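You operate a simulated robot arm through the tools that you are given. There is no shell and no other tool. Be economical: measure what you need, move in short steps, check, and stop when the job is done.

Carry out the task below with a simulated robot arm. There is one attempt and no reset: what you move stays moved.

JOB
Free the stop, draw the pusher back, turn the air off and vent.
Fine: both while the air is still on; leave the vent open.

It is judged by the outcome, as a careful person would: the job done as asked, and still so three seconds after it is handed in. It fails if anything else is knocked over, pushed out of place, dropped, spilled or broken.

ROBOT AND FRAMES
A 6-joint arm with a two-finger parallel gripper on a trunk, on a base that drives. Base frame: it is fixed to the floor where the robot stands at the start and does not move with it; the origin is under the middle of the robot, x ahead of it, y to its left, z up. Readings come in mm, degrees, newtons and seconds.
Its first joint turns from -166.0 to 166.0 degrees. Places, roughly: big black knob [-700, -700, 1200]; blue wing knob [-700, -400, 1200]; green stop lever [700, 0, 800]; grey drain knob [-600, -800, 1000]; purple test lever [-400, -1100, 900]; pusher plate [1100, 0, 1000]; stop rod [1100, -300, 1000]; white push lever [700, 200, 800]; white vent knob [-700, -600, 1200]. Payload 3.43 kg.
The tool frame sits at the grasp point between the pads (the TCP): z along the fingers, y along the line on which they close. The tips reach 34 mm beyond it. The gripper opens to 128 mm. The fingers are 24 mm wide and 12 mm thick; the gripper's body (48 by 130 mm) begins 96 mm behind the TCP.
Orientation is that of the tool frame in the base frame, as a unit quaternion [x, y, z, w]. With the fingers straight down and closing along the base's y, the tool's x points along the base's -x, its y along +y and its z along -z.

CONTROLS
- The arm moves only by the tool move_arm. Its argument "series" is a list of rows, each an object (a shift or turn left out is 0, a gripper value left out holds the last) with "offset": the shift along the tool's x, y, z in units of 150 mm (1.0 is 150 mm), a list of three; "turn": the turn, a rotation vector about the tool's x, y, z in units of 45 degrees (1.0 is 45 degrees), a list of three; "gripper": the closure, from 0 (fully open) to 1 (shut). In form: [{"offset": [tx, ty, tz], "turn": [ax, ay, az], "gripper": gripper}, ...]. A call has 1 to 12 rows; each row is the pose to reach, as a shift and turn from the pose commanded when the call began, along the tool's axes at that moment. A call with a number of a shift or a turn outside -1 to 1 is refused whole. Rows are played at 5 a second. More than 50 mm and 8.6 degrees between two rows, or a gripper value outside its range, and nothing of the call is played. A pose out of reach is approached as far as the arm can. The call stops where the force on the tool passes 40 N (or 10 N more than at its start, if that is more) or the arm is blocked; 0.2 s more then pass. The fingers move at their own pace (about 153 mm/s each) and stop on an object; they squeeze with about 38 N. The grip force told is the motor's: it shows also when the fingers shut on nothing. Time passes only in rows, and 0.2 s behind the last, so rows that repeat a pose let the fingers close. It gives the time, the measured TCP pose, the force on the tool (base axes), the opening and the grip force at its end, in the units of the frame above (readings bear some noise), with the torque about the TCP (base axes, N m) and any sound that the robot's microphone picked up.
- Cameras (640 x 400 px; columns grow to the right, rows downward): "scene" is now at [101, 143, 1203.2]; the picture's right is [-0.94, -0.35, 0.00], its down [-0.19, 0.52, -0.83] and it looks along [0.29, -0.78, -0.55] (base axes); focal length 214 px, centre (320, 200). "wrist" rides on the gripper at [76, -11, -160] in the tool frame; the picture's right is [0.15, 0.99, 0.00], its down [-0.88, 0.13, -0.46] and it looks along [-0.45, 0.07, 0.89] (tool axes); focal length 234 px, centre (320, 200). There is no depth. A picture from a camera that has moved, and an enlarged one, comes with that camera's place and axes in the base frame and with its lens. The place of the scene camera against the robot may be out by one fixed shift of up to 12 mm in any direction.
- get_image(camera): a new picture of that camera. It takes no simulated time.
- drive_base(legs): drives the robot by 1 to 6 legs, each [ahead, left, turn to the left] in mm, mm and degrees, along the robot's own axes; the way and the turn of a leg run together, so that a leg with both is an arc; at most 1500 mm and 180 degrees a leg. The arm and the cameras ride along, it lands a little off, and it stops where it bumps. It gives what a move gives.
- head_to(pan, tilt): turns the head with the scene camera to pan (to the left, within 143 degrees either way) and tilt (down, from -29 to 69), counted from straight ahead of the robot. It gives what a move gives.
- enlarge(camera, box): a new picture of the part [left, top, right, bottom] of that camera's present view, enlarged. It takes no simulated time.
- finish_job(): hands the job in; it is judged then, once.

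Work in short steps. Places have to be worked out from the pictures, the camera data and where the tool is seen: move nearer, look again, correct. Check each grasp and each placing, and mend what went wrong. You have 120 turns and 90 pictures in all, those below and enlarged ones among them. Open the gripper and draw the arm clear of the work before you hand the job in, unless the task says otherwise; then end with one line.

The tools are called after "Emit:" by a JSON object that holds its "api" and its "payload". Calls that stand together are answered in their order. move_arm: Moves the arm, as the interface text tells. Its arguments: {"type":"object","properties":{"series":{"type":"array","items":{"type":"object","properties":{"offset":{"type":"array","items":{"type":"number"}},"turn":{"type":"array","items":{"type":"number"}},"gripper":{"type":"number"}}}}},"required":["series"]} The other tools are called the same way: drive_base (legs) drives the base; head_to (pan, tilt) turns the head that bears the scene camera; get_image (camera) takes a picture; enlarge (camera, box) takes an enlarged picture of a part of a camera's view; finish_job () hands the job in.

At the start:

```text
clock: 0.0
tcp_pos: [101.0, -567.6, 1000.2]
orientation: [0.0, 1.0, 0.0, 0.001]
wrist_force: [-0.4, 0.9, -0.2]
torque: [0.0, 0.02, 0.01]
opening: 127.9
gripper_force: 0.0
robot x, y, heading: [2.2, -0.1, -0.2]
head pan, tilt: [-69.7, 33.4]
```

scene: 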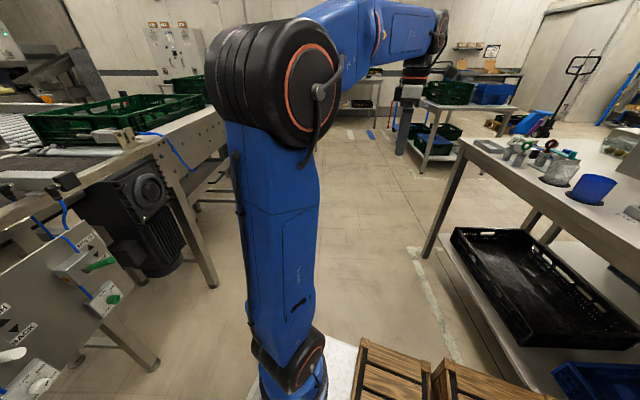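
wrist: 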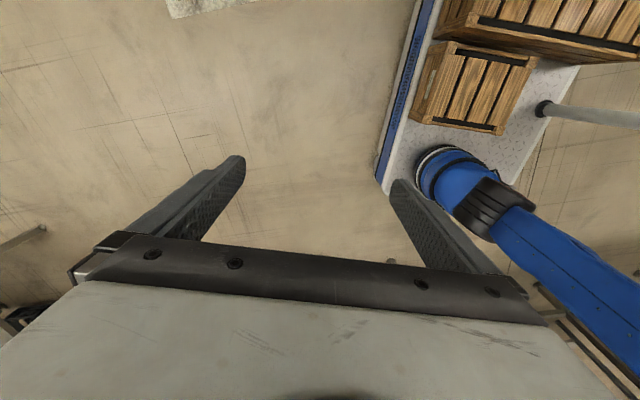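

The front has a panel with a green lever and labels; I turn the head to look ahead first.

Emit:
{"api": "head_to", "payload": {"pan": 0, "tilt": 30}}

Emit:
{"api": "get_image", "payload": {"camera": "scene"}}

Emit:
{"api": "head_to", "payload": {"pan": -138, "tilt": 15}}

Emit:
{"api": "get_image", "payload": {"camera": "scene"}}

```text
clock: 1.4
tcp_pos: [101.5, -568.1, 999.8]
orientation: [0.001, 1.0, 0.0, 0.0]
wrist_force: [-0.4, 0.3, 0.0]
torque: [-0.06, -0.02, 0.01]
opening: 127.9
gripper_force: 0.0
robot x, y, heading: [-0.5, -1.8, -0.2]
head pan, tilt: [0.0, 30.0]
```

```text
87 pictures are left
camera scene: at [160.6, 226.3, 1208.5], right [0.0, -1.0, 0.0], down [-0.5, 0.0, -0.87], along [0.87, 0.0, -0.5], focal length 214 px, centre (320, 200)
```

scene: 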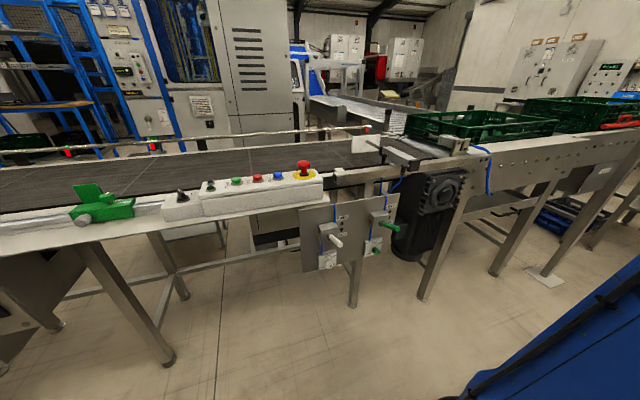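

```text
clock: 3.6
tcp_pos: [100.8, -569.0, 1000.3]
orientation: [0.0, 1.0, 0.001, 0.0]
wrist_force: [0.5, 0.0, 1.3]
torque: [0.01, 0.01, 0.03]
opening: 127.8
gripper_force: 0.0
robot x, y, heading: [-4.0, -1.2, 0.3]
head pan, tilt: [-138.0, 15.0]
```

```text
86 pictures are left
camera scene: at [0.8, 163.8, 1232.7], right [-0.67, 0.74, 0.0], down [0.19, 0.17, -0.97], along [-0.72, -0.65, -0.26], focal length 214 px, centre (320, 200)
```

scene: 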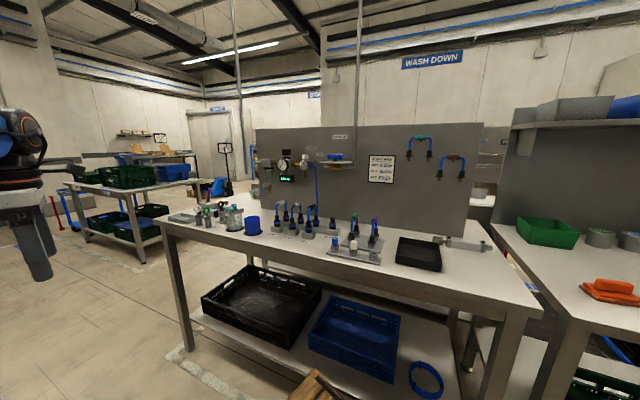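

Emit:
{"api": "enlarge", "payload": {"camera": "scene", "box": [240, 120, 400, 220]}}

Emit:
{"api": "head_to", "payload": {"pan": 0, "tilt": 30}}

Emit:
{"api": "enlarge", "payload": {"camera": "scene", "box": [290, 160, 450, 280]}}

Emit:
{"api": "enlarge", "payload": {"camera": "scene", "box": [340, 110, 500, 210]}}

```text
4.00 times, centred on (320, 170) of scene
camera zoom: at [0.8, 163.8, 1232.7], right [-0.67, 0.74, 0.0], down [0.19, 0.17, -0.97], along [-0.72, -0.65, -0.26], focal length 858 px, centre (320, 320)
```

zoom: 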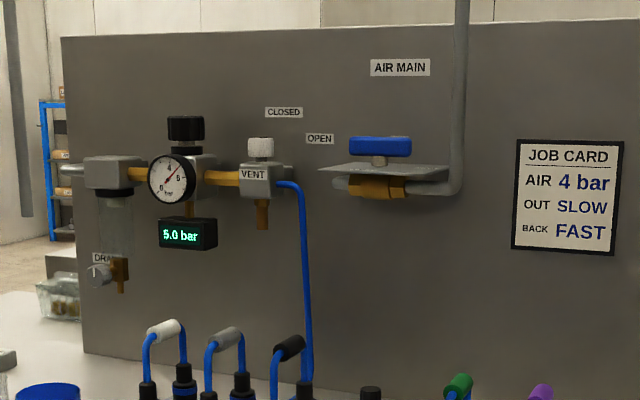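

```text
clock: 5.8
tcp_pos: [101.7, -568.9, 999.4]
orientation: [0.0, 1.0, 0.0, -0.001]
wrist_force: [0.0, 0.3, 0.3]
torque: [0.0, -0.01, -0.02]
opening: 128.0
gripper_force: 0.1
robot x, y, heading: [-0.0, -2.1, -0.1]
head pan, tilt: [0.0, 30.0]
```

```text
3.33 times, centred on (370, 220) of scene
camera zoom: at [160.6, 226.3, 1208.5], right [0.0, -1.0, 0.0], down [-0.5, 0.0, -0.87], along [0.87, 0.0, -0.5], focal length 715 px, centre (153, 133)
```

zoom: 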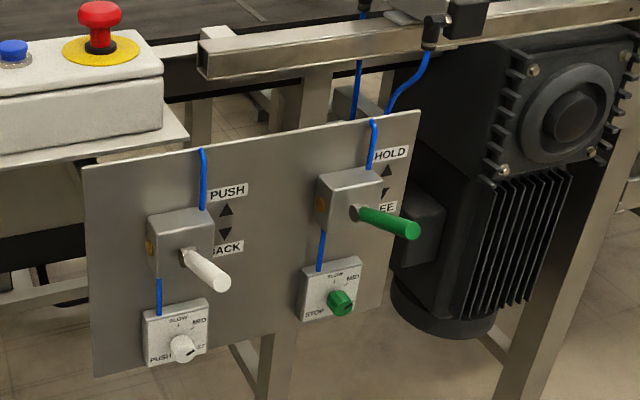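

```text
4.00 times, centred on (420, 160) of scene
camera zoom: at [160.6, 226.3, 1208.5], right [0.0, -1.0, 0.0], down [-0.5, 0.0, -0.87], along [0.87, 0.0, -0.5], focal length 858 px, centre (-80, 360)
```

zoom: 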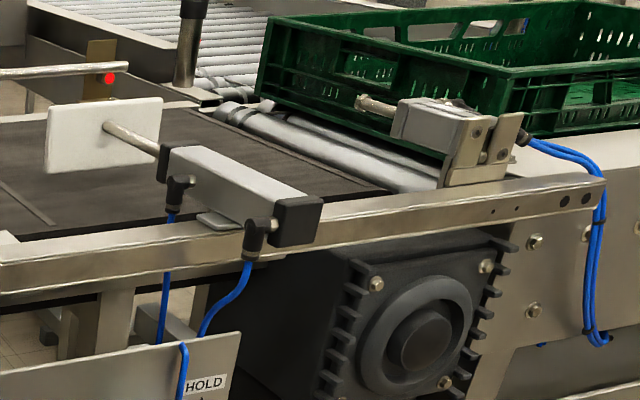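

I zoom further on the two levers and knobs to read their states.

Emit:
{"api": "enlarge", "payload": {"camera": "scene", "box": [320, 205, 360, 275]}}

Emit:
{"api": "enlarge", "payload": {"camera": "scene", "box": [360, 190, 400, 260]}}

```text
5.71 times, centred on (340, 240) of scene
camera zoom: at [160.6, 226.3, 1208.5], right [0.0, -1.0, 0.0], down [-0.5, 0.0, -0.87], along [0.87, 0.0, -0.5], focal length 1226 px, centre (206, -29)
```

zoom: 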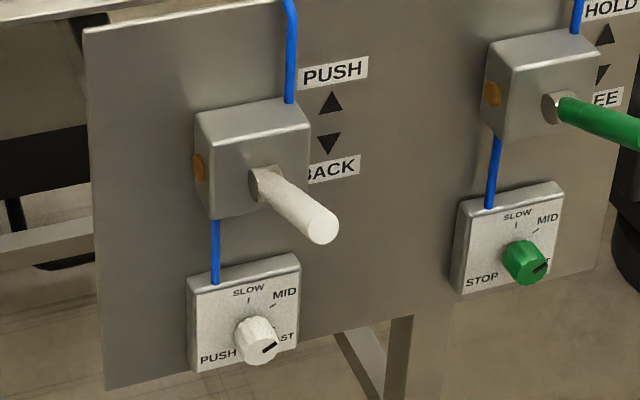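

```text
5.71 times, centred on (380, 225) of scene
camera zoom: at [160.6, 226.3, 1208.5], right [0.0, -1.0, 0.0], down [-0.5, 0.0, -0.87], along [0.87, 0.0, -0.5], focal length 1226 px, centre (-23, 57)
```

zoom: 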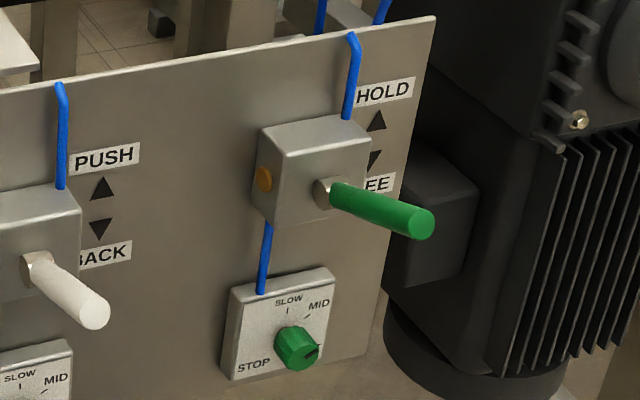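

Both levers are up or level (flow knobs at FAST, leave alone). I bring the arm round to the front at the present height.

Emit:
{"api": "move_arm", "payload": {"series": [{"offset": [-0.15, 0.25, 0], "gripper": 1}, {"offset": [-0.3, 0.5, 0]}, {"offset": [-0.45, 0.75, 0]}, {"offset": [-0.6, 1, 0]}]}}

Emit:
{"api": "move_arm", "payload": {"series": [{"offset": [-0.15, 0.25, 0]}, {"offset": [-0.3, 0.5, 0]}, {"offset": [-0.45, 0.75, 0]}, {"offset": [-0.6, 1, 0]}]}}

Emit:
{"api": "move_arm", "payload": {"series": [{"offset": [-0.15, 0.25, 0]}, {"offset": [-0.3, 0.5, 0]}, {"offset": [-0.45, 0.75, 0]}, {"offset": [-0.6, 1, 0]}]}}

Emit:
{"api": "get_image", "payload": {"camera": "scene"}}

Emit:
{"api": "get_image", "payload": {"camera": "wrist"}}

```text
clock: 6.8
tcp_pos: [194.6, -418.2, 1000.8]
orientation: [0.001, 1.0, 0.0, 0.0]
wrist_force: [-0.5, -0.4, -0.6]
torque: [0.03, 0.0, -0.01]
opening: 0.2
gripper_force: 33.1
robot x, y, heading: [2.7, 1.9, -0.0]
head pan, tilt: [0.0, 30.0]
```

```text
clock: 7.8
tcp_pos: [284.3, -267.7, 997.8]
orientation: [0.0, 1.0, 0.001, 0.0]
wrist_force: [-0.3, 0.5, -0.2]
torque: [0.03, 0.0, -0.01]
opening: 0.0
gripper_force: 32.8
robot x, y, heading: [0.6, -1.8, -0.1]
head pan, tilt: [0.0, 30.0]
```

```text
clock: 8.7
tcp_pos: [315.2, -193.0, 993.1]
orientation: [0.201, 0.979, 0.018, -0.011]
wrist_force: [-0.5, -0.4, -0.6]
torque: [-0.02, -0.03, 0.01]
opening: 0.0
gripper_force: 33.0
robot x, y, heading: [0.6, -0.5, -0.0]
head pan, tilt: [0.0, 30.0]
stopped in row 4: the arm was blocked; the commanded pose is now the measured one
```

```text
80 pictures are left
camera scene: at [160.7, 227.7, 1208.5], right [0.01, -1.0, 0.0], down [-0.5, -0.01, -0.87], along [0.87, 0.01, -0.5], focal length 214 px, centre (320, 200)
```

scene: 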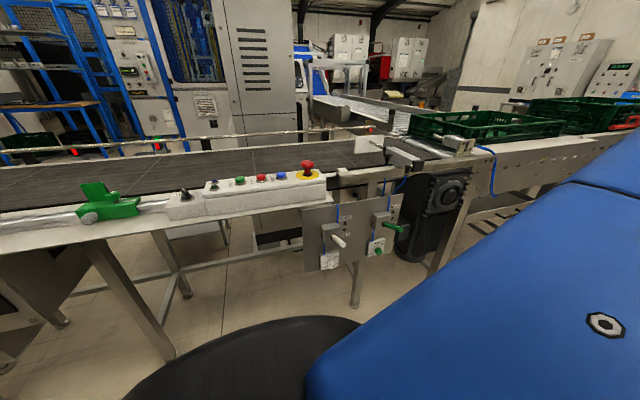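

```text
79 pictures are left
camera wrist: at [242.6, -179.1, 1154.5], right [0.25, 0.97, 0.03], down [0.87, -0.24, 0.43], along [0.43, -0.08, -0.9], focal length 234 px, centre (320, 200)
```

wrist: 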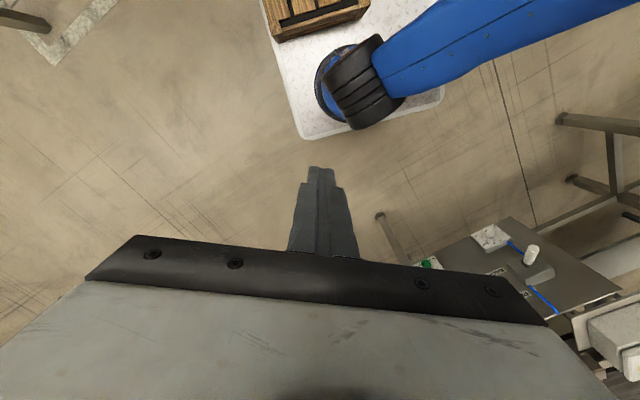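

The elbow got too near the trunk; I undo that, and back the base off so the arm can work more stretched.

Emit:
{"api": "move_arm", "payload": {"series": [{"offset": [-0.2, -0.15, 0]}, {"offset": [-0.4, -0.3, 0]}, {"offset": [-0.6, -0.45, 0]}]}}

Emit:
{"api": "drive_base", "payload": {"legs": [[-150, 0, 0]]}}

```text
clock: 9.5
tcp_pos: [372.7, -289.7, 988.3]
orientation: [0.199, 0.98, 0.018, -0.012]
wrist_force: [-0.9, 0.4, 0.2]
torque: [-0.02, -0.06, 0.01]
opening: 0.5
gripper_force: 33.0
robot x, y, heading: [-5.1, 1.8, 0.0]
head pan, tilt: [0.0, 30.0]
```

```text
clock: 10.7
tcp_pos: [277.2, -281.9, 989.3]
orientation: [0.195, 0.981, 0.017, -0.011]
wrist_force: [-0.1, 0.7, -0.4]
torque: [0.02, 0.02, -0.01]
opening: 0.0
gripper_force: 33.0
robot x, y, heading: [-100.8, 6.0, 0.5]
head pan, tilt: [0.0, 30.0]
stopped in leg 1: the robot was blocked; the commanded pose is now the measured one
```

The base bumped after ~96 mm; I look behind to see what it touched.

Emit:
{"api": "head_to", "payload": {"pan": -140, "tilt": 50}}

Emit:
{"api": "get_image", "payload": {"camera": "scene"}}

Emit:
{"api": "head_to", "payload": {"pan": 140, "tilt": 50}}

Emit:
{"api": "get_image", "payload": {"camera": "scene"}}

```text
clock: 13.0
tcp_pos: [276.3, -281.9, 989.2]
orientation: [0.194, 0.981, 0.018, -0.011]
wrist_force: [-0.5, -0.6, -0.5]
torque: [0.0, -0.02, 0.03]
opening: 0.0
gripper_force: 32.9
robot x, y, heading: [-97.8, 7.3, 0.5]
head pan, tilt: [-140.0, 50.0]
```

```text
78 pictures are left
camera scene: at [53.4, 200.5, 1207.8], right [-0.35, -0.94, 0.0], down [-0.48, 0.18, -0.86], along [0.81, -0.3, -0.51], focal length 214 px, centre (320, 200)
```

scene: 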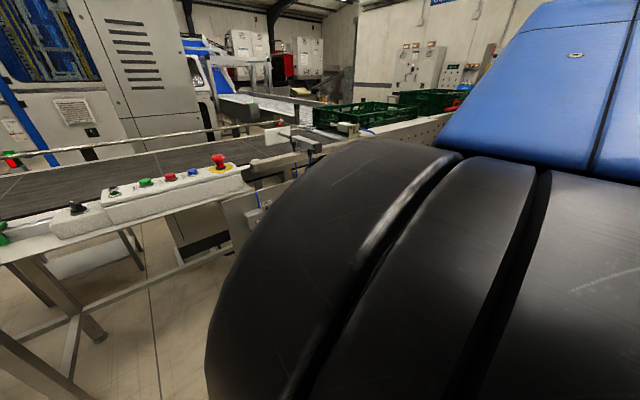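

```text
clock: 16.8
tcp_pos: [275.1, -281.2, 987.7]
orientation: [0.196, 0.981, 0.017, -0.01]
wrist_force: [0.1, 0.4, -0.5]
torque: [-0.01, -0.03, 0.01]
opening: 0.1
gripper_force: 33.0
robot x, y, heading: [-96.1, 6.0, 0.8]
head pan, tilt: [140.0, 50.0]
```

```text
77 pictures are left
camera scene: at [53.9, 203.7, 1205.6], right [-0.31, -0.95, 0.0], down [-0.5, 0.17, -0.85], along [0.81, -0.27, -0.53], focal length 214 px, centre (320, 200)
```

scene: 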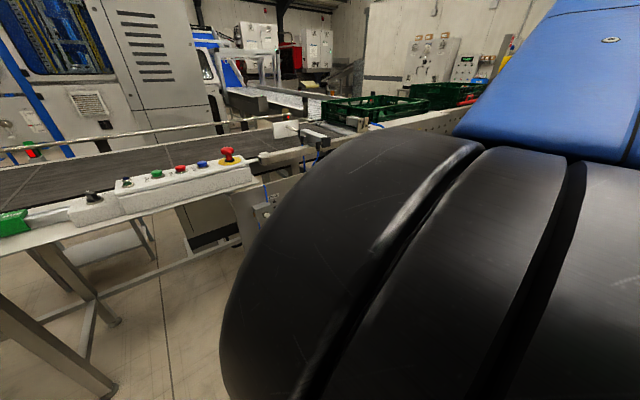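

The elbow is jamming the head; I swing the arm back out to its first posture before looking.

Emit:
{"api": "move_arm", "payload": {"series": [{"offset": [0.05, -0.3, 0]}, {"offset": [0.1, -0.6, 0]}, {"offset": [0.12, -0.8, 0]}, {"offset": [0.15, -1, 0]}]}}

Emit:
{"api": "move_arm", "payload": {"series": [{"offset": [0.05, -0.3, 0]}, {"offset": [0.1, -0.6, 0]}, {"offset": [0.12, -0.8, 0]}, {"offset": [0.15, -1, 0]}]}}

Emit:
{"api": "head_to", "payload": {"pan": -140, "tilt": 60}}

Emit:
{"api": "get_image", "payload": {"camera": "scene"}}

Emit:
{"api": "head_to", "payload": {"pan": 143, "tilt": 50}}

Emit:
{"api": "get_image", "payload": {"camera": "scene"}}

```text
clock: 17.8
tcp_pos: [197.8, -411.5, 984.8]
orientation: [0.195, 0.981, 0.017, -0.01]
wrist_force: [-0.4, 0.4, 1.5]
torque: [-0.02, 0.02, 0.01]
opening: 0.0
gripper_force: 33.3
robot x, y, heading: [-99.8, 5.6, 0.3]
head pan, tilt: [140.0, 50.0]
```

```text
clock: 18.8
tcp_pos: [120.0, -538.6, 979.1]
orientation: [0.195, 0.981, 0.017, -0.011]
wrist_force: [-0.3, -0.1, -0.1]
torque: [-0.06, -0.03, -0.02]
opening: 0.0
gripper_force: 32.7
robot x, y, heading: [-101.1, 2.3, 0.6]
head pan, tilt: [140.0, 50.0]
```

```text
clock: 22.7
tcp_pos: [119.0, -537.9, 979.6]
orientation: [0.195, 0.981, 0.018, -0.01]
wrist_force: [-0.1, 0.1, -0.5]
torque: [0.0, 0.0, -0.02]
opening: 0.1
gripper_force: 32.7
robot x, y, heading: [-99.8, 3.4, 0.6]
head pan, tilt: [-140.0, 60.0]
```

```text
76 pictures are left
camera scene: at [-81.8, 188.5, 1166.5], right [-0.65, 0.76, 0.0], down [0.66, 0.56, -0.5], along [-0.38, -0.33, -0.87], focal length 214 px, centre (320, 200)
```

scene: 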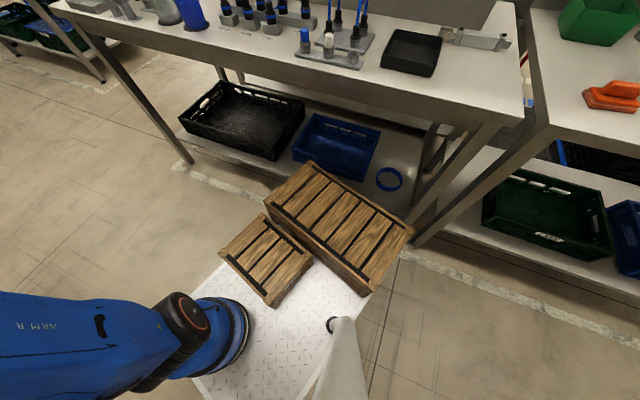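

```text
clock: 26.6
tcp_pos: [119.5, -537.9, 979.6]
orientation: [0.195, 0.981, 0.018, -0.01]
wrist_force: [1.0, -0.1, 0.0]
torque: [0.01, 0.01, -0.04]
opening: 0.1
gripper_force: 33.0
robot x, y, heading: [-101.0, 3.1, 0.8]
head pan, tilt: [143.0, 50.0]
```

```text
75 pictures are left
camera scene: at [-93.2, 277.6, 1179.0], right [0.59, 0.8, 0.0], down [0.62, -0.46, -0.64], along [-0.52, 0.38, -0.77], focal length 214 px, centre (320, 200)
```

scene: 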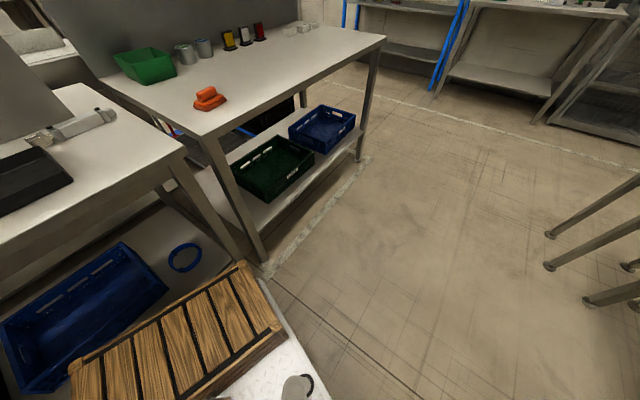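

The rear crates are against the back bench, so the base stays here for the moment. With the head turned away, I straighten the tool and bring the arm round at a larger radius.

Emit:
{"api": "move_arm", "payload": {"series": [{"offset": [-0.2, 0.08, 0], "turn": [0, 0, -0.17]}, {"offset": [-0.4, 0.16, 0], "turn": [0, 0, -0.34]}, {"offset": [-0.6, 0.24, 0], "turn": [0, 0, -0.5]}, {"offset": [-0.9, 0.36, 0], "turn": [0, 0, -0.5]}]}}

Emit:
{"api": "move_arm", "payload": {"series": [{"offset": [-0.25, 0.1, 0]}, {"offset": [-0.5, 0.2, 0]}, {"offset": [-0.75, 0.3, 0]}, {"offset": [-0.95, 0.4, 0]}]}}

Emit:
{"api": "move_arm", "payload": {"series": [{"offset": [-0.15, 0.25, 0]}, {"offset": [-0.3, 0.5, 0]}, {"offset": [-0.4, 0.75, 0]}, {"offset": [-0.4, 1, 0]}]}}

Emit:
{"api": "get_image", "payload": {"camera": "wrist"}}

```text
clock: 27.6
tcp_pos: [265.5, -543.0, 980.0]
orientation: [0.001, 1.0, 0.018, -0.008]
wrist_force: [0.5, -0.4, 0.6]
torque: [-0.02, 0.01, 0.01]
opening: 0.0
gripper_force: 33.1
robot x, y, heading: [-101.6, 3.4, 0.4]
head pan, tilt: [143.0, 50.0]
```

```text
clock: 28.6
tcp_pos: [407.8, -482.1, 979.4]
orientation: [0.0, 1.0, 0.019, -0.006]
wrist_force: [-0.3, -0.8, -0.2]
torque: [-0.02, -0.01, -0.01]
opening: 0.1
gripper_force: 32.8
robot x, y, heading: [-97.4, 3.2, 0.8]
head pan, tilt: [143.0, 50.0]
```

```text
clock: 29.6
tcp_pos: [466.3, -331.7, 981.7]
orientation: [-0.001, 1.0, 0.019, -0.008]
wrist_force: [0.0, -0.5, -0.4]
torque: [-0.01, 0.05, 0.01]
opening: 0.1
gripper_force: 32.7
robot x, y, heading: [-103.6, 5.5, 0.4]
head pan, tilt: [143.0, 50.0]
```

```text
74 pictures are left
camera wrist: at [391.7, -348.1, 1141.8], right [-0.15, 0.99, 0.04], down [0.89, 0.11, 0.45], along [0.44, 0.1, -0.89], focal length 234 px, centre (320, 200)
```

wrist: 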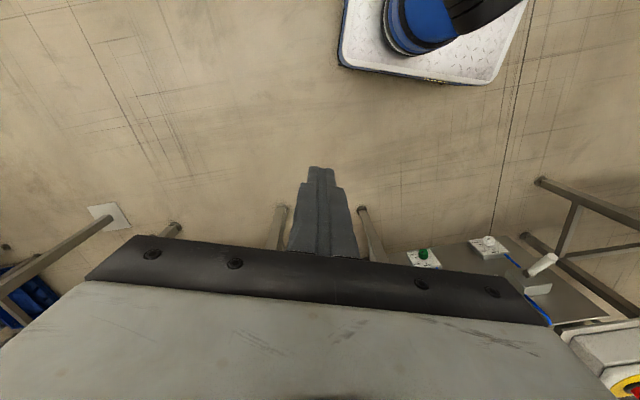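

Triangulating, the white lever's middle is at about (655,180,783) and the green at about (720,0,787), both tilted up. I turn the tool to face the panel, continue toward the green lever at height, and look with the scene camera.

Emit:
{"api": "move_arm", "payload": {"series": [{"offset": [-0.1, 0.25, 0], "turn": [0, 0, -0.17]}, {"offset": [-0.2, 0.5, 0], "turn": [0, 0, -0.34]}, {"offset": [-0.3, 0.75, 0], "turn": [0, 0, -0.51]}, {"offset": [-0.4, 1, 0], "turn": [0, 0, -0.51]}]}}

Emit:
{"api": "head_to", "payload": {"pan": 0, "tilt": 35}}

Emit:
{"api": "get_image", "payload": {"camera": "scene"}}

```text
clock: 30.6
tcp_pos: [525.2, -179.4, 988.6]
orientation: [-0.2, 0.98, 0.02, -0.003]
wrist_force: [0.6, 0.1, 0.1]
torque: [0.0, 0.02, 0.0]
opening: 0.0
gripper_force: 33.3
robot x, y, heading: [-97.2, 7.3, 0.6]
head pan, tilt: [143.0, 50.0]
```

```text
clock: 32.8
tcp_pos: [523.8, -179.7, 989.1]
orientation: [-0.199, 0.98, 0.02, -0.004]
wrist_force: [0.5, -0.2, -0.3]
torque: [0.02, -0.02, 0.02]
opening: 0.0
gripper_force: 32.9
robot x, y, heading: [-100.7, 5.2, 0.6]
head pan, tilt: [0.0, 35.0]
```

```text
73 pictures are left
camera scene: at [56.8, 232.8, 1200.7], right [0.01, -1.0, 0.0], down [-0.57, -0.01, -0.82], along [0.82, 0.01, -0.57], focal length 214 px, centre (320, 200)
```

scene: 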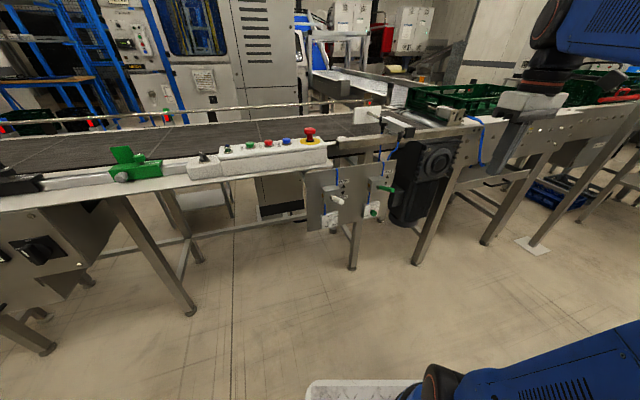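

The view is clear. I move over to just short of the green lever, still high.

Emit:
{"api": "move_arm", "payload": {"series": [{"offset": [-0.3, 0.1, 0]}, {"offset": [-0.6, 0.2, 0]}, {"offset": [-0.9, 0.35, 0]}, {"offset": [-0.9, 0.45, 0.2]}]}}

Emit:
{"api": "enlarge", "payload": {"camera": "scene", "box": [300, 110, 460, 230]}}

Emit:
{"api": "get_image", "payload": {"camera": "wrist"}}

```text
refused: row 3 steps farther than a row can; nothing moved
```

```text
3.33 times, centred on (380, 170) of scene
camera zoom: at [56.8, 232.8, 1200.7], right [0.01, -1.0, 0.0], down [-0.57, -0.01, -0.82], along [0.82, 0.01, -0.57], focal length 715 px, centre (120, 300)
```

zoom: 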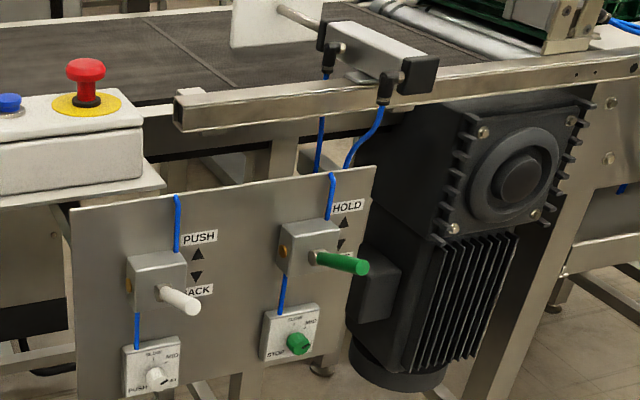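

```text
71 pictures are left
camera wrist: at [460.7, -224.1, 1147.5], right [-0.52, 0.85, 0.04], down [0.77, 0.45, 0.46], along [0.38, 0.27, -0.89], focal length 234 px, centre (320, 200)
```

wrist: 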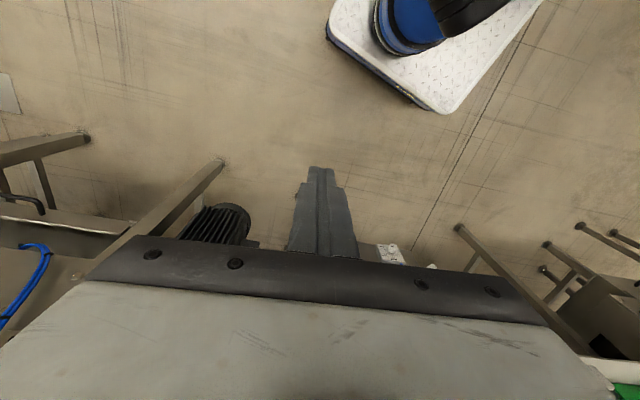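

Repeating that move with smaller row steps.

Emit:
{"api": "move_arm", "payload": {"series": [{"offset": [-0.3, 0.1, 0]}, {"offset": [-0.6, 0.2, 0]}, {"offset": [-0.85, 0.3, 0]}, {"offset": [-0.9, 0.4, 0.2]}]}}

Emit:
{"api": "enlarge", "payload": {"camera": "scene", "box": [300, 90, 460, 230]}}

Emit:
{"api": "get_image", "payload": {"camera": "wrist"}}

```text
clock: 33.8
tcp_pos: [627.3, -74.7, 961.0]
orientation: [-0.199, 0.98, 0.02, -0.002]
wrist_force: [-0.5, 0.1, 0.4]
torque: [0.01, -0.02, 0.02]
opening: 0.0
gripper_force: 32.7
robot x, y, heading: [-96.4, 6.9, 0.6]
head pan, tilt: [0.0, 35.0]
```

```text
2.86 times, centred on (380, 160) of scene
camera zoom: at [56.8, 232.8, 1200.7], right [0.01, -1.0, 0.0], down [-0.57, -0.01, -0.82], along [0.82, 0.01, -0.57], focal length 613 px, centre (149, 314)
```

zoom: 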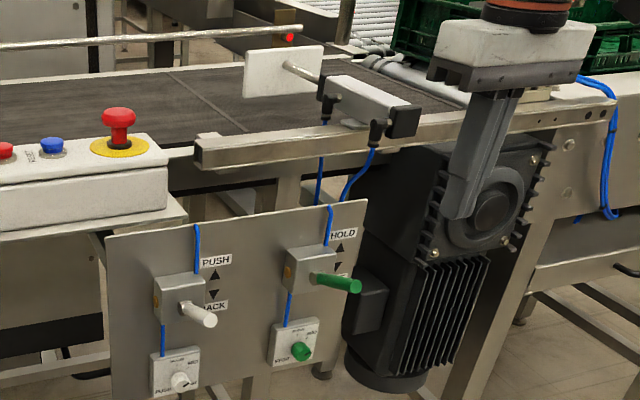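

```text
69 pictures are left
camera wrist: at [563.6, -119.0, 1119.6], right [-0.52, 0.85, 0.04], down [0.77, 0.45, 0.46], along [0.38, 0.27, -0.89], focal length 234 px, centre (320, 200)
```

wrist: 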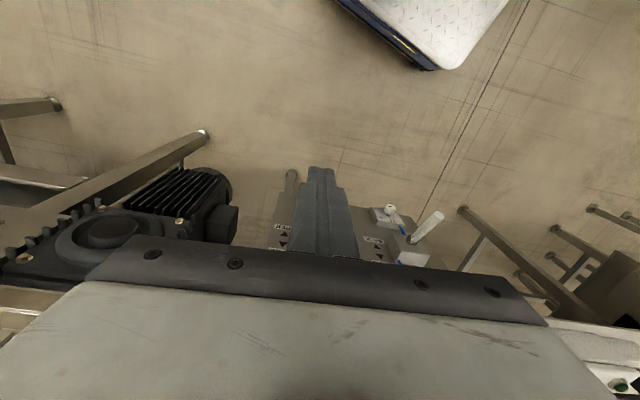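

Calibration checks out (tips seen where computed). I move above the green lever's outer end, to tips about z 840, and check.

Emit:
{"api": "move_arm", "payload": {"series": [{"offset": [-0.25, 0.06, 0.1]}, {"offset": [-0.5, 0.12, 0.2]}, {"offset": [-0.69, 0.18, 0.35]}, {"offset": [-0.69, 0.18, 0.58]}]}}

Emit:
{"api": "enlarge", "payload": {"camera": "scene", "box": [320, 120, 440, 220]}}

Emit:
{"api": "get_image", "payload": {"camera": "wrist"}}

```text
clock: 34.8
tcp_pos: [711.7, -6.9, 874.6]
orientation: [-0.199, 0.98, 0.02, -0.003]
wrist_force: [-1.1, 0.8, 1.2]
torque: [-0.01, -0.03, -0.01]
opening: 0.0
gripper_force: 33.2
robot x, y, heading: [-95.4, 6.7, 0.7]
head pan, tilt: [0.0, 35.0]
```

```text
4.00 times, centred on (380, 170) of scene
camera zoom: at [56.7, 232.8, 1200.7], right [0.01, -1.0, 0.0], down [-0.57, -0.01, -0.82], along [0.82, 0.01, -0.57], focal length 858 px, centre (80, 320)
```

zoom: 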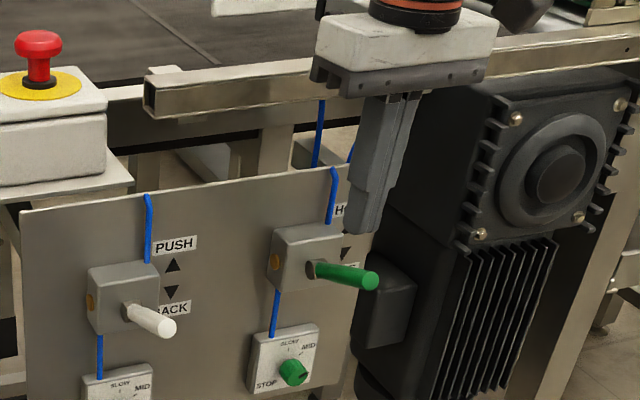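

```text
67 pictures are left
camera wrist: at [647.5, -50.7, 1033.7], right [-0.52, 0.85, 0.04], down [0.77, 0.45, 0.46], along [0.38, 0.27, -0.89], focal length 234 px, centre (320, 200)
```

wrist: 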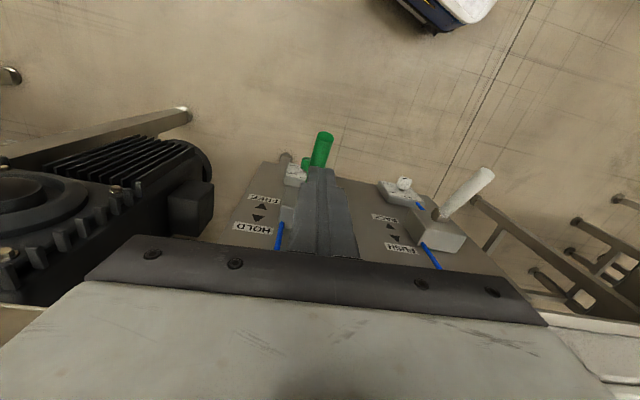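

The lever's end is at about (685,-14,795), under the fingers. I shift out 8 mm and press down until it meets the end stop.

Emit:
{"api": "move_arm", "payload": {"series": [{"offset": [0.055, 0.02, 0]}, {"offset": [0.055, 0.02, 0.1]}, {"offset": [0.055, 0.02, 0.2]}, {"offset": [0.055, 0.02, 0.27]}, {"offset": [0.055, 0.02, 0.33]}, {"offset": [0.055, 0.02, 0.39]}, {"offset": [0.055, 0.02, 0.44]}]}}

Emit:
{"api": "enlarge", "payload": {"camera": "scene", "box": [320, 120, 440, 220]}}

```text
clock: 36.4
tcp_pos: [701.2, -3.5, 811.3]
orientation: [-0.198, 0.98, 0.02, -0.003]
wrist_force: [-0.4, 0.3, -0.3]
torque: [0.02, 0.0, 0.01]
opening: 0.0
gripper_force: 32.7
robot x, y, heading: [-96.5, 0.4, 0.6]
head pan, tilt: [0.0, 35.0]
```

```text
4.00 times, centred on (380, 170) of scene
camera zoom: at [56.9, 232.8, 1200.7], right [0.01, -1.0, 0.0], down [-0.57, -0.01, -0.82], along [0.82, 0.01, -0.57], focal length 858 px, centre (80, 320)
```

zoom: 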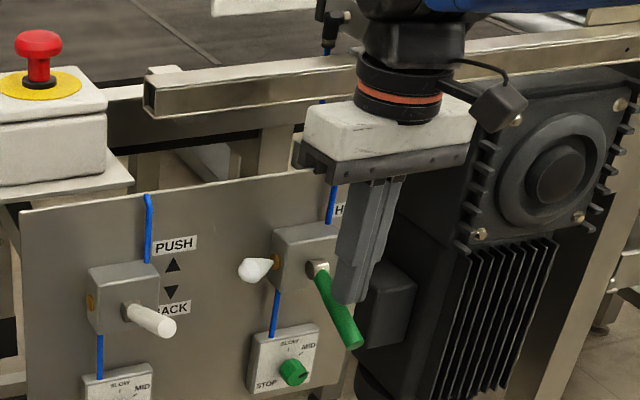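

The green lever snapped down with a puff of exhaust air. I raise and shift along the panel to above the white lever.

Emit:
{"api": "move_arm", "payload": {"series": [{"offset": [0, 0, -0.25]}, {"offset": [0, 0, -0.45]}, {"offset": [0, 0.3, -0.45]}, {"offset": [0, 0.6, -0.45]}, {"offset": [0, 0.9, -0.45]}]}}

Emit:
{"api": "move_arm", "payload": {"series": [{"offset": [-0.09, 0.2, 0]}, {"offset": [-0.09, 0.32, 0]}]}}

Emit:
{"api": "enlarge", "payload": {"camera": "scene", "box": [300, 100, 460, 220]}}

Emit:
{"api": "get_image", "payload": {"camera": "wrist"}}

```text
clock: 37.6
tcp_pos: [650.2, 117.7, 882.1]
orientation: [-0.199, 0.98, 0.019, -0.003]
wrist_force: [1.1, -0.1, 0.3]
torque: [0.0, 0.03, 0.03]
opening: 0.0
gripper_force: 32.8
robot x, y, heading: [-97.7, 3.8, 0.5]
head pan, tilt: [0.0, 35.0]
```

```text
clock: 38.2
tcp_pos: [643.1, 168.2, 884.6]
orientation: [-0.199, 0.98, 0.02, -0.003]
wrist_force: [0.5, -0.2, 0.2]
torque: [-0.02, 0.0, 0.0]
opening: 0.1
gripper_force: 32.8
robot x, y, heading: [-98.0, 5.1, 0.4]
head pan, tilt: [0.0, 35.0]
```

```text
3.33 times, centred on (380, 160) of scene
camera zoom: at [56.9, 232.8, 1200.7], right [0.01, -1.0, 0.0], down [-0.57, -0.01, -0.82], along [0.82, 0.01, -0.57], focal length 715 px, centre (120, 333)
```

zoom: 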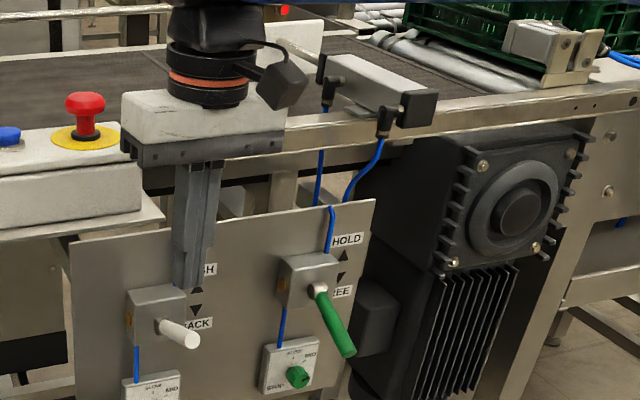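

```text
64 pictures are left
camera wrist: at [578.6, 123.2, 1043.0], right [-0.52, 0.85, 0.04], down [0.77, 0.45, 0.46], along [0.38, 0.27, -0.89], focal length 234 px, centre (320, 200)
```

wrist: 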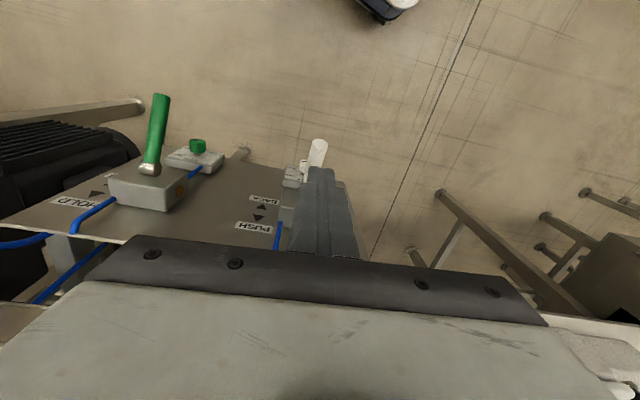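

The stop rod has drawn in, and the fingers are aligned 18 mm in from the white lever's end. I press down as before.

Emit:
{"api": "move_arm", "payload": {"series": [{"offset": [0, 0, 0.12]}, {"offset": [0, 0, 0.24]}, {"offset": [0, 0, 0.32]}, {"offset": [0, 0, 0.38]}, {"offset": [0, 0, 0.44]}, {"offset": [0, 0, 0.49]}]}}

Emit:
{"api": "move_arm", "payload": {"series": [{"offset": [0, 0, -0.25]}, {"offset": [0, 0, -0.5]}, {"offset": [0.3, -0.1, -0.5]}, {"offset": [0.6, -0.25, -0.55]}, {"offset": [0.8, -0.4, -0.6]}]}}

Emit:
{"api": "enlarge", "payload": {"camera": "scene", "box": [300, 80, 460, 220]}}

```text
clock: 39.6
tcp_pos: [642.2, 170.3, 811.0]
orientation: [-0.199, 0.98, 0.02, -0.003]
wrist_force: [0.3, 0.8, 0.7]
torque: [0.01, -0.02, 0.0]
opening: 0.0
gripper_force: 32.7
robot x, y, heading: [-93.7, 6.5, 0.4]
head pan, tilt: [0.0, 35.0]
```

```text
refused: row 4 steps farther than a row can; nothing moved
```

```text
2.86 times, centred on (380, 150) of scene
camera zoom: at [56.9, 232.8, 1200.7], right [0.01, -1.0, 0.0], down [-0.57, -0.01, -0.82], along [0.82, 0.01, -0.57], focal length 613 px, centre (149, 343)
```

zoom: 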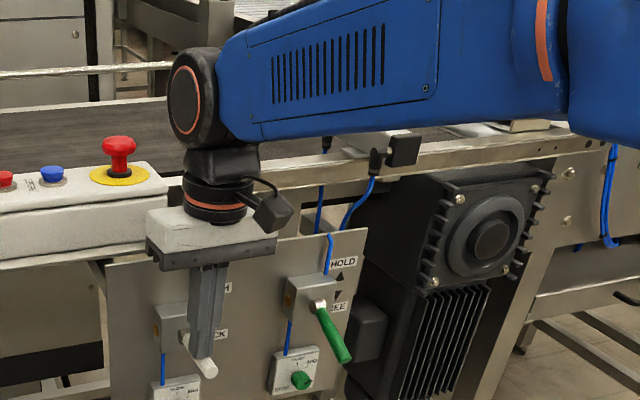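

White lever appears down; I lift off and retreat.

Emit:
{"api": "move_arm", "payload": {"series": [{"offset": [0, 0, -0.25]}, {"offset": [0, 0, -0.55]}, {"offset": [0, 0, -0.8]}, {"offset": [0.2, -0.2, -0.9]}, {"offset": [0.35, -0.4, -1]}, {"offset": [0.35, -0.7, -1]}, {"offset": [0.35, -1, -1]}]}}

Emit:
{"api": "enlarge", "payload": {"camera": "scene", "box": [300, 80, 460, 220]}}

```text
clock: 41.2
tcp_pos: [656.2, 3.4, 954.9]
orientation: [-0.2, 0.98, 0.02, -0.003]
wrist_force: [0.3, -0.4, 0.5]
torque: [0.02, 0.01, -0.02]
opening: 0.0
gripper_force: 32.5
robot x, y, heading: [-98.6, 4.9, 0.5]
head pan, tilt: [0.0, 35.0]
```

```text
2.86 times, centred on (380, 150) of scene
camera zoom: at [56.6, 232.9, 1200.7], right [0.01, -1.0, 0.0], down [-0.57, -0.01, -0.82], along [0.82, 0.01, -0.57], focal length 613 px, centre (149, 343)
```

zoom: 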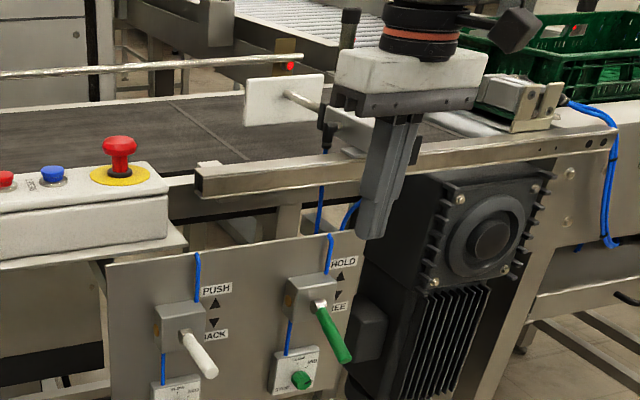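

The white lever is down, but the pusher plate seems unmoved. I clear the arm a little and look closely.

Emit:
{"api": "move_arm", "payload": {"series": [{"offset": [0.25, -0.2, 0]}, {"offset": [0.5, -0.4, 0]}, {"offset": [0.75, -0.6, 0]}, {"offset": [0.95, -0.8, 0]}]}}

Emit:
{"api": "enlarge", "payload": {"camera": "scene", "box": [340, 85, 480, 165]}}

Emit:
{"api": "enlarge", "payload": {"camera": "scene", "box": [320, 140, 400, 240]}}

```text
clock: 42.2
tcp_pos: [572.0, -157.4, 949.8]
orientation: [-0.2, 0.98, 0.02, -0.004]
wrist_force: [-0.7, 0.0, 0.1]
torque: [-0.01, -0.01, -0.01]
opening: 0.0
gripper_force: 32.9
robot x, y, heading: [-102.1, 5.5, 0.7]
head pan, tilt: [0.0, 35.0]
```

```text
4.57 times, centred on (410, 125) of scene
camera zoom: at [56.8, 232.9, 1200.7], right [0.01, -1.0, 0.0], down [-0.57, -0.01, -0.82], along [0.82, 0.01, -0.57], focal length 980 px, centre (-91, 543)
```

zoom: 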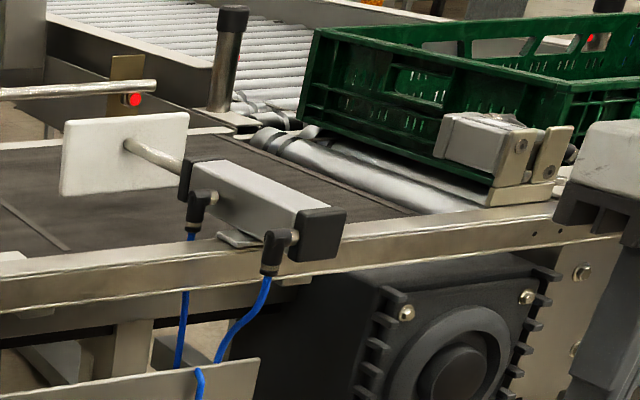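

```text
4.00 times, centred on (360, 190) of scene
camera zoom: at [56.8, 232.9, 1200.7], right [0.01, -1.0, 0.0], down [-0.57, -0.01, -0.82], along [0.82, 0.01, -0.57], focal length 858 px, centre (160, 240)
```

zoom: 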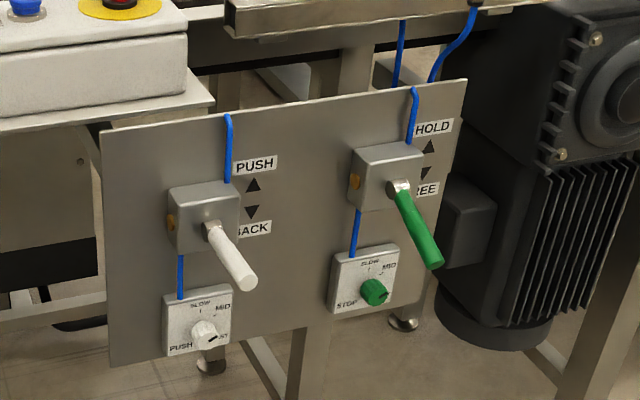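

The stop rod is in, but the white lever sits only about 20° down versus about 40° for green, so it isn't fully thrown. I go back over it.

Emit:
{"api": "move_arm", "payload": {"series": [{"offset": [-0.25, 0.2, 0]}, {"offset": [-0.5, 0.4, 0]}, {"offset": [-0.75, 0.6, 0]}, {"offset": [-0.95, 0.8, 0]}]}}

Emit:
{"api": "move_arm", "payload": {"series": [{"offset": [0, 0.3, 0]}, {"offset": [0, 0.6, 0]}, {"offset": [-0.15, 0.8, 0.1]}, {"offset": [-0.3, 1, 0.2]}, {"offset": [-0.3, 1, 0.45]}]}}

Emit:
{"api": "get_image", "payload": {"camera": "wrist"}}

```text
clock: 43.2
tcp_pos: [656.0, 4.8, 954.1]
orientation: [-0.198, 0.98, 0.02, -0.004]
wrist_force: [0.0, -0.1, 0.2]
torque: [-0.04, -0.04, -0.04]
opening: 0.0
gripper_force: 33.0
robot x, y, heading: [-98.5, 6.0, 0.5]
head pan, tilt: [0.0, 35.0]
```

```text
clock: 44.4
tcp_pos: [635.7, 163.2, 891.5]
orientation: [-0.199, 0.98, 0.02, -0.003]
wrist_force: [0.2, -0.5, 0.1]
torque: [-0.02, 0.0, 0.01]
opening: 0.0
gripper_force: 32.9
robot x, y, heading: [-97.0, 5.4, 0.5]
head pan, tilt: [0.0, 35.0]
```

```text
59 pictures are left
camera wrist: at [571.0, 118.7, 1051.2], right [-0.52, 0.85, 0.04], down [0.77, 0.45, 0.46], along [0.38, 0.27, -0.89], focal length 234 px, centre (320, 200)
```

wrist: 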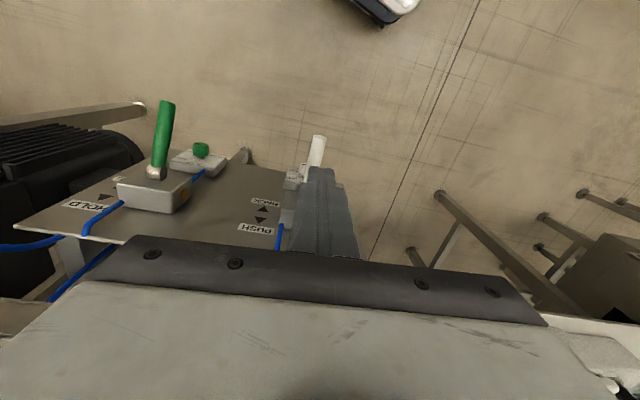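

Aligned over the lever end; I press further, to tips at about z 738, with the force guard active.

Emit:
{"api": "move_arm", "payload": {"series": [{"offset": [-0.03, 0, 0.2]}, {"offset": [-0.03, 0, 0.4]}, {"offset": [-0.03, 0, 0.5]}, {"offset": [-0.03, 0, 0.57]}, {"offset": [-0.03, 0, 0.63]}, {"offset": [-0.03, 0, 0.68]}, {"offset": [-0.03, 0, 0.72]}, {"offset": [-0.03, 0, 0.76]}, {"offset": [-0.03, 0, 0.8]}]}}

Emit:
{"api": "enlarge", "payload": {"camera": "scene", "box": [300, 100, 460, 240]}}

```text
clock: 46.3
tcp_pos: [639.4, 170.4, 784.9]
orientation: [-0.2, 0.98, 0.021, 0.001]
wrist_force: [-13.0, -6.4, 21.7]
torque: [-0.21, 0.22, -0.1]
opening: 0.0
gripper_force: 32.8
robot x, y, heading: [-101.0, 2.5, 0.2]
head pan, tilt: [0.0, 35.0]
stopped in row 9: the force on the tool passed its limit at 48 N (the readings are from after the stop); the commanded pose is now the measured one
```

```text
2.86 times, centred on (380, 170) of scene
camera zoom: at [56.0, 232.5, 1200.9], right [0.01, -1.0, 0.0], down [-0.57, -0.01, -0.82], along [0.82, 0.01, -0.57], focal length 613 px, centre (149, 286)
```

zoom: 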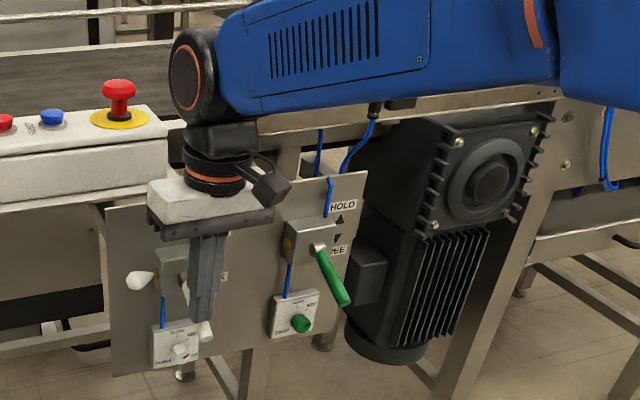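

A puff from the white valve this time, with the end stop felt. I lift off and retreat to look.

Emit:
{"api": "move_arm", "payload": {"series": [{"offset": [0, 0, -0.25]}, {"offset": [0, 0, -0.55]}, {"offset": [0, 0, -0.8]}, {"offset": [0.15, -0.2, -0.9]}, {"offset": [0.35, -0.35, -1]}, {"offset": [0.35, -0.65, -1]}, {"offset": [0.35, -0.95, -1]}]}}

Emit:
{"api": "move_arm", "payload": {"series": [{"offset": [0.25, -0.2, -0.05]}, {"offset": [0.5, -0.4, -0.1]}, {"offset": [0.7, -0.6, -0.15]}, {"offset": [0.9, -0.8, -0.2]}]}}

Emit:
{"api": "enlarge", "payload": {"camera": "scene", "box": [320, 90, 480, 230]}}

```text
clock: 47.9
tcp_pos: [645.6, 8.9, 925.1]
orientation: [-0.199, 0.98, 0.021, 0.0]
wrist_force: [-0.2, 0.3, -0.1]
torque: [-0.03, -0.04, 0.02]
opening: 0.0
gripper_force: 33.2
robot x, y, heading: [-100.2, 6.8, 0.7]
head pan, tilt: [0.0, 35.0]
```

```text
clock: 48.9
tcp_pos: [569.7, -152.3, 949.3]
orientation: [-0.199, 0.98, 0.021, 0.0]
wrist_force: [-1.0, -0.1, 0.6]
torque: [-0.03, 0.0, -0.01]
opening: 0.0
gripper_force: 33.1
robot x, y, heading: [-100.8, 5.8, 0.6]
head pan, tilt: [0.0, 35.0]
```

```text
2.86 times, centred on (400, 160) of scene
camera zoom: at [56.8, 232.8, 1200.7], right [0.01, -1.0, 0.0], down [-0.57, -0.01, -0.82], along [0.82, 0.01, -0.57], focal length 613 px, centre (91, 314)
```

zoom: 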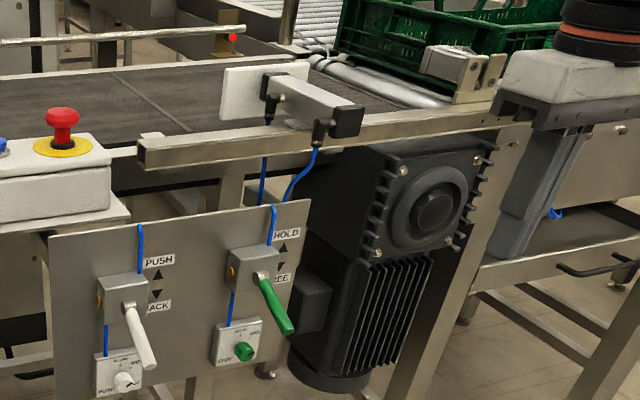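

The pusher is drawn back, the stop is free. Now I look at the air manifold behind.

Emit:
{"api": "head_to", "payload": {"pan": -135, "tilt": 15}}

Emit:
{"api": "get_image", "payload": {"camera": "scene"}}

Emit:
{"api": "enlarge", "payload": {"camera": "scene", "box": [230, 130, 390, 230]}}

```text
clock: 51.1
tcp_pos: [568.9, -151.4, 949.9]
orientation: [-0.2, 0.98, 0.02, 0.0]
wrist_force: [-0.1, -0.6, 0.5]
torque: [0.02, -0.02, 0.03]
opening: 0.1
gripper_force: 32.6
robot x, y, heading: [-95.8, 6.7, 0.7]
head pan, tilt: [-135.0, 15.0]
```

```text
56 pictures are left
camera scene: at [-96.5, 165.1, 1232.7], right [-0.71, 0.7, 0.0], down [0.18, 0.18, -0.97], along [-0.68, -0.69, -0.26], focal length 214 px, centre (320, 200)
```

scene: 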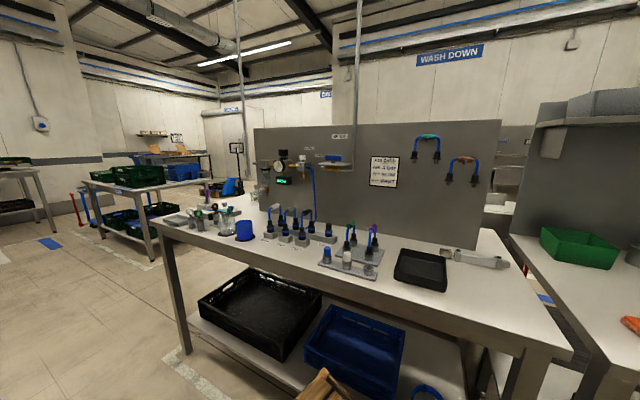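

```text
4.00 times, centred on (310, 180) of scene
camera zoom: at [-96.5, 165.1, 1232.7], right [-0.71, 0.7, 0.0], down [0.18, 0.18, -0.97], along [-0.68, -0.69, -0.26], focal length 858 px, centre (360, 280)
```

zoom: 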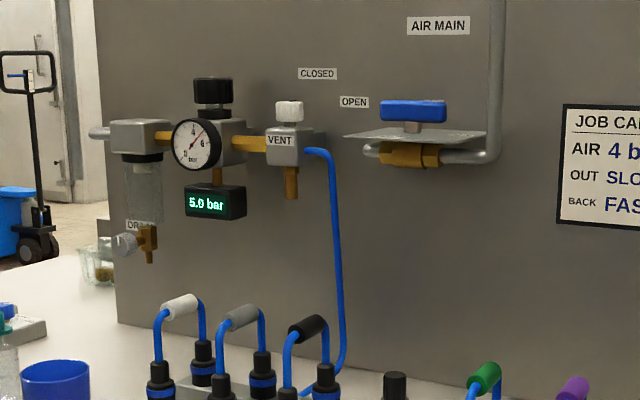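

Emit:
{"api": "enlarge", "payload": {"camera": "scene", "box": [290, 140, 354, 180]}}

Emit:
{"api": "enlarge", "payload": {"camera": "scene", "box": [180, 190, 400, 290]}}

```text
10.00 times, centred on (322, 160) of scene
camera zoom: at [-96.5, 165.1, 1232.7], right [-0.71, 0.7, 0.0], down [0.18, 0.18, -0.97], along [-0.68, -0.69, -0.26], focal length 2145 px, centre (300, 600)
```

zoom: 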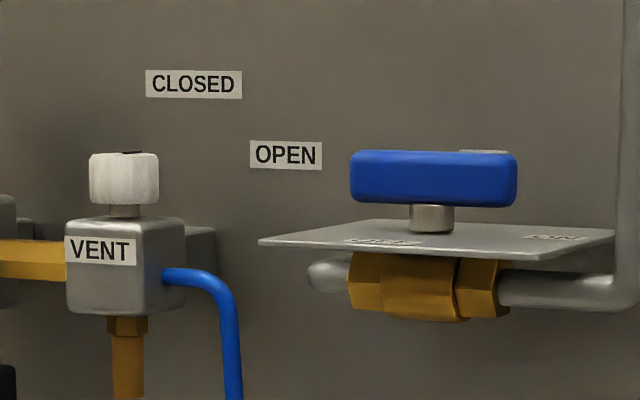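

```text
2.91 times, centred on (290, 240) of scene
camera zoom: at [-96.5, 165.1, 1232.7], right [-0.71, 0.7, 0.0], down [0.18, 0.18, -0.97], along [-0.68, -0.69, -0.26], focal length 624 px, centre (407, 84)
```

zoom: 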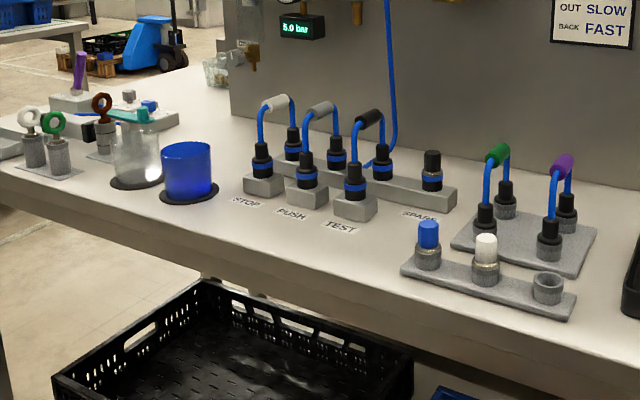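

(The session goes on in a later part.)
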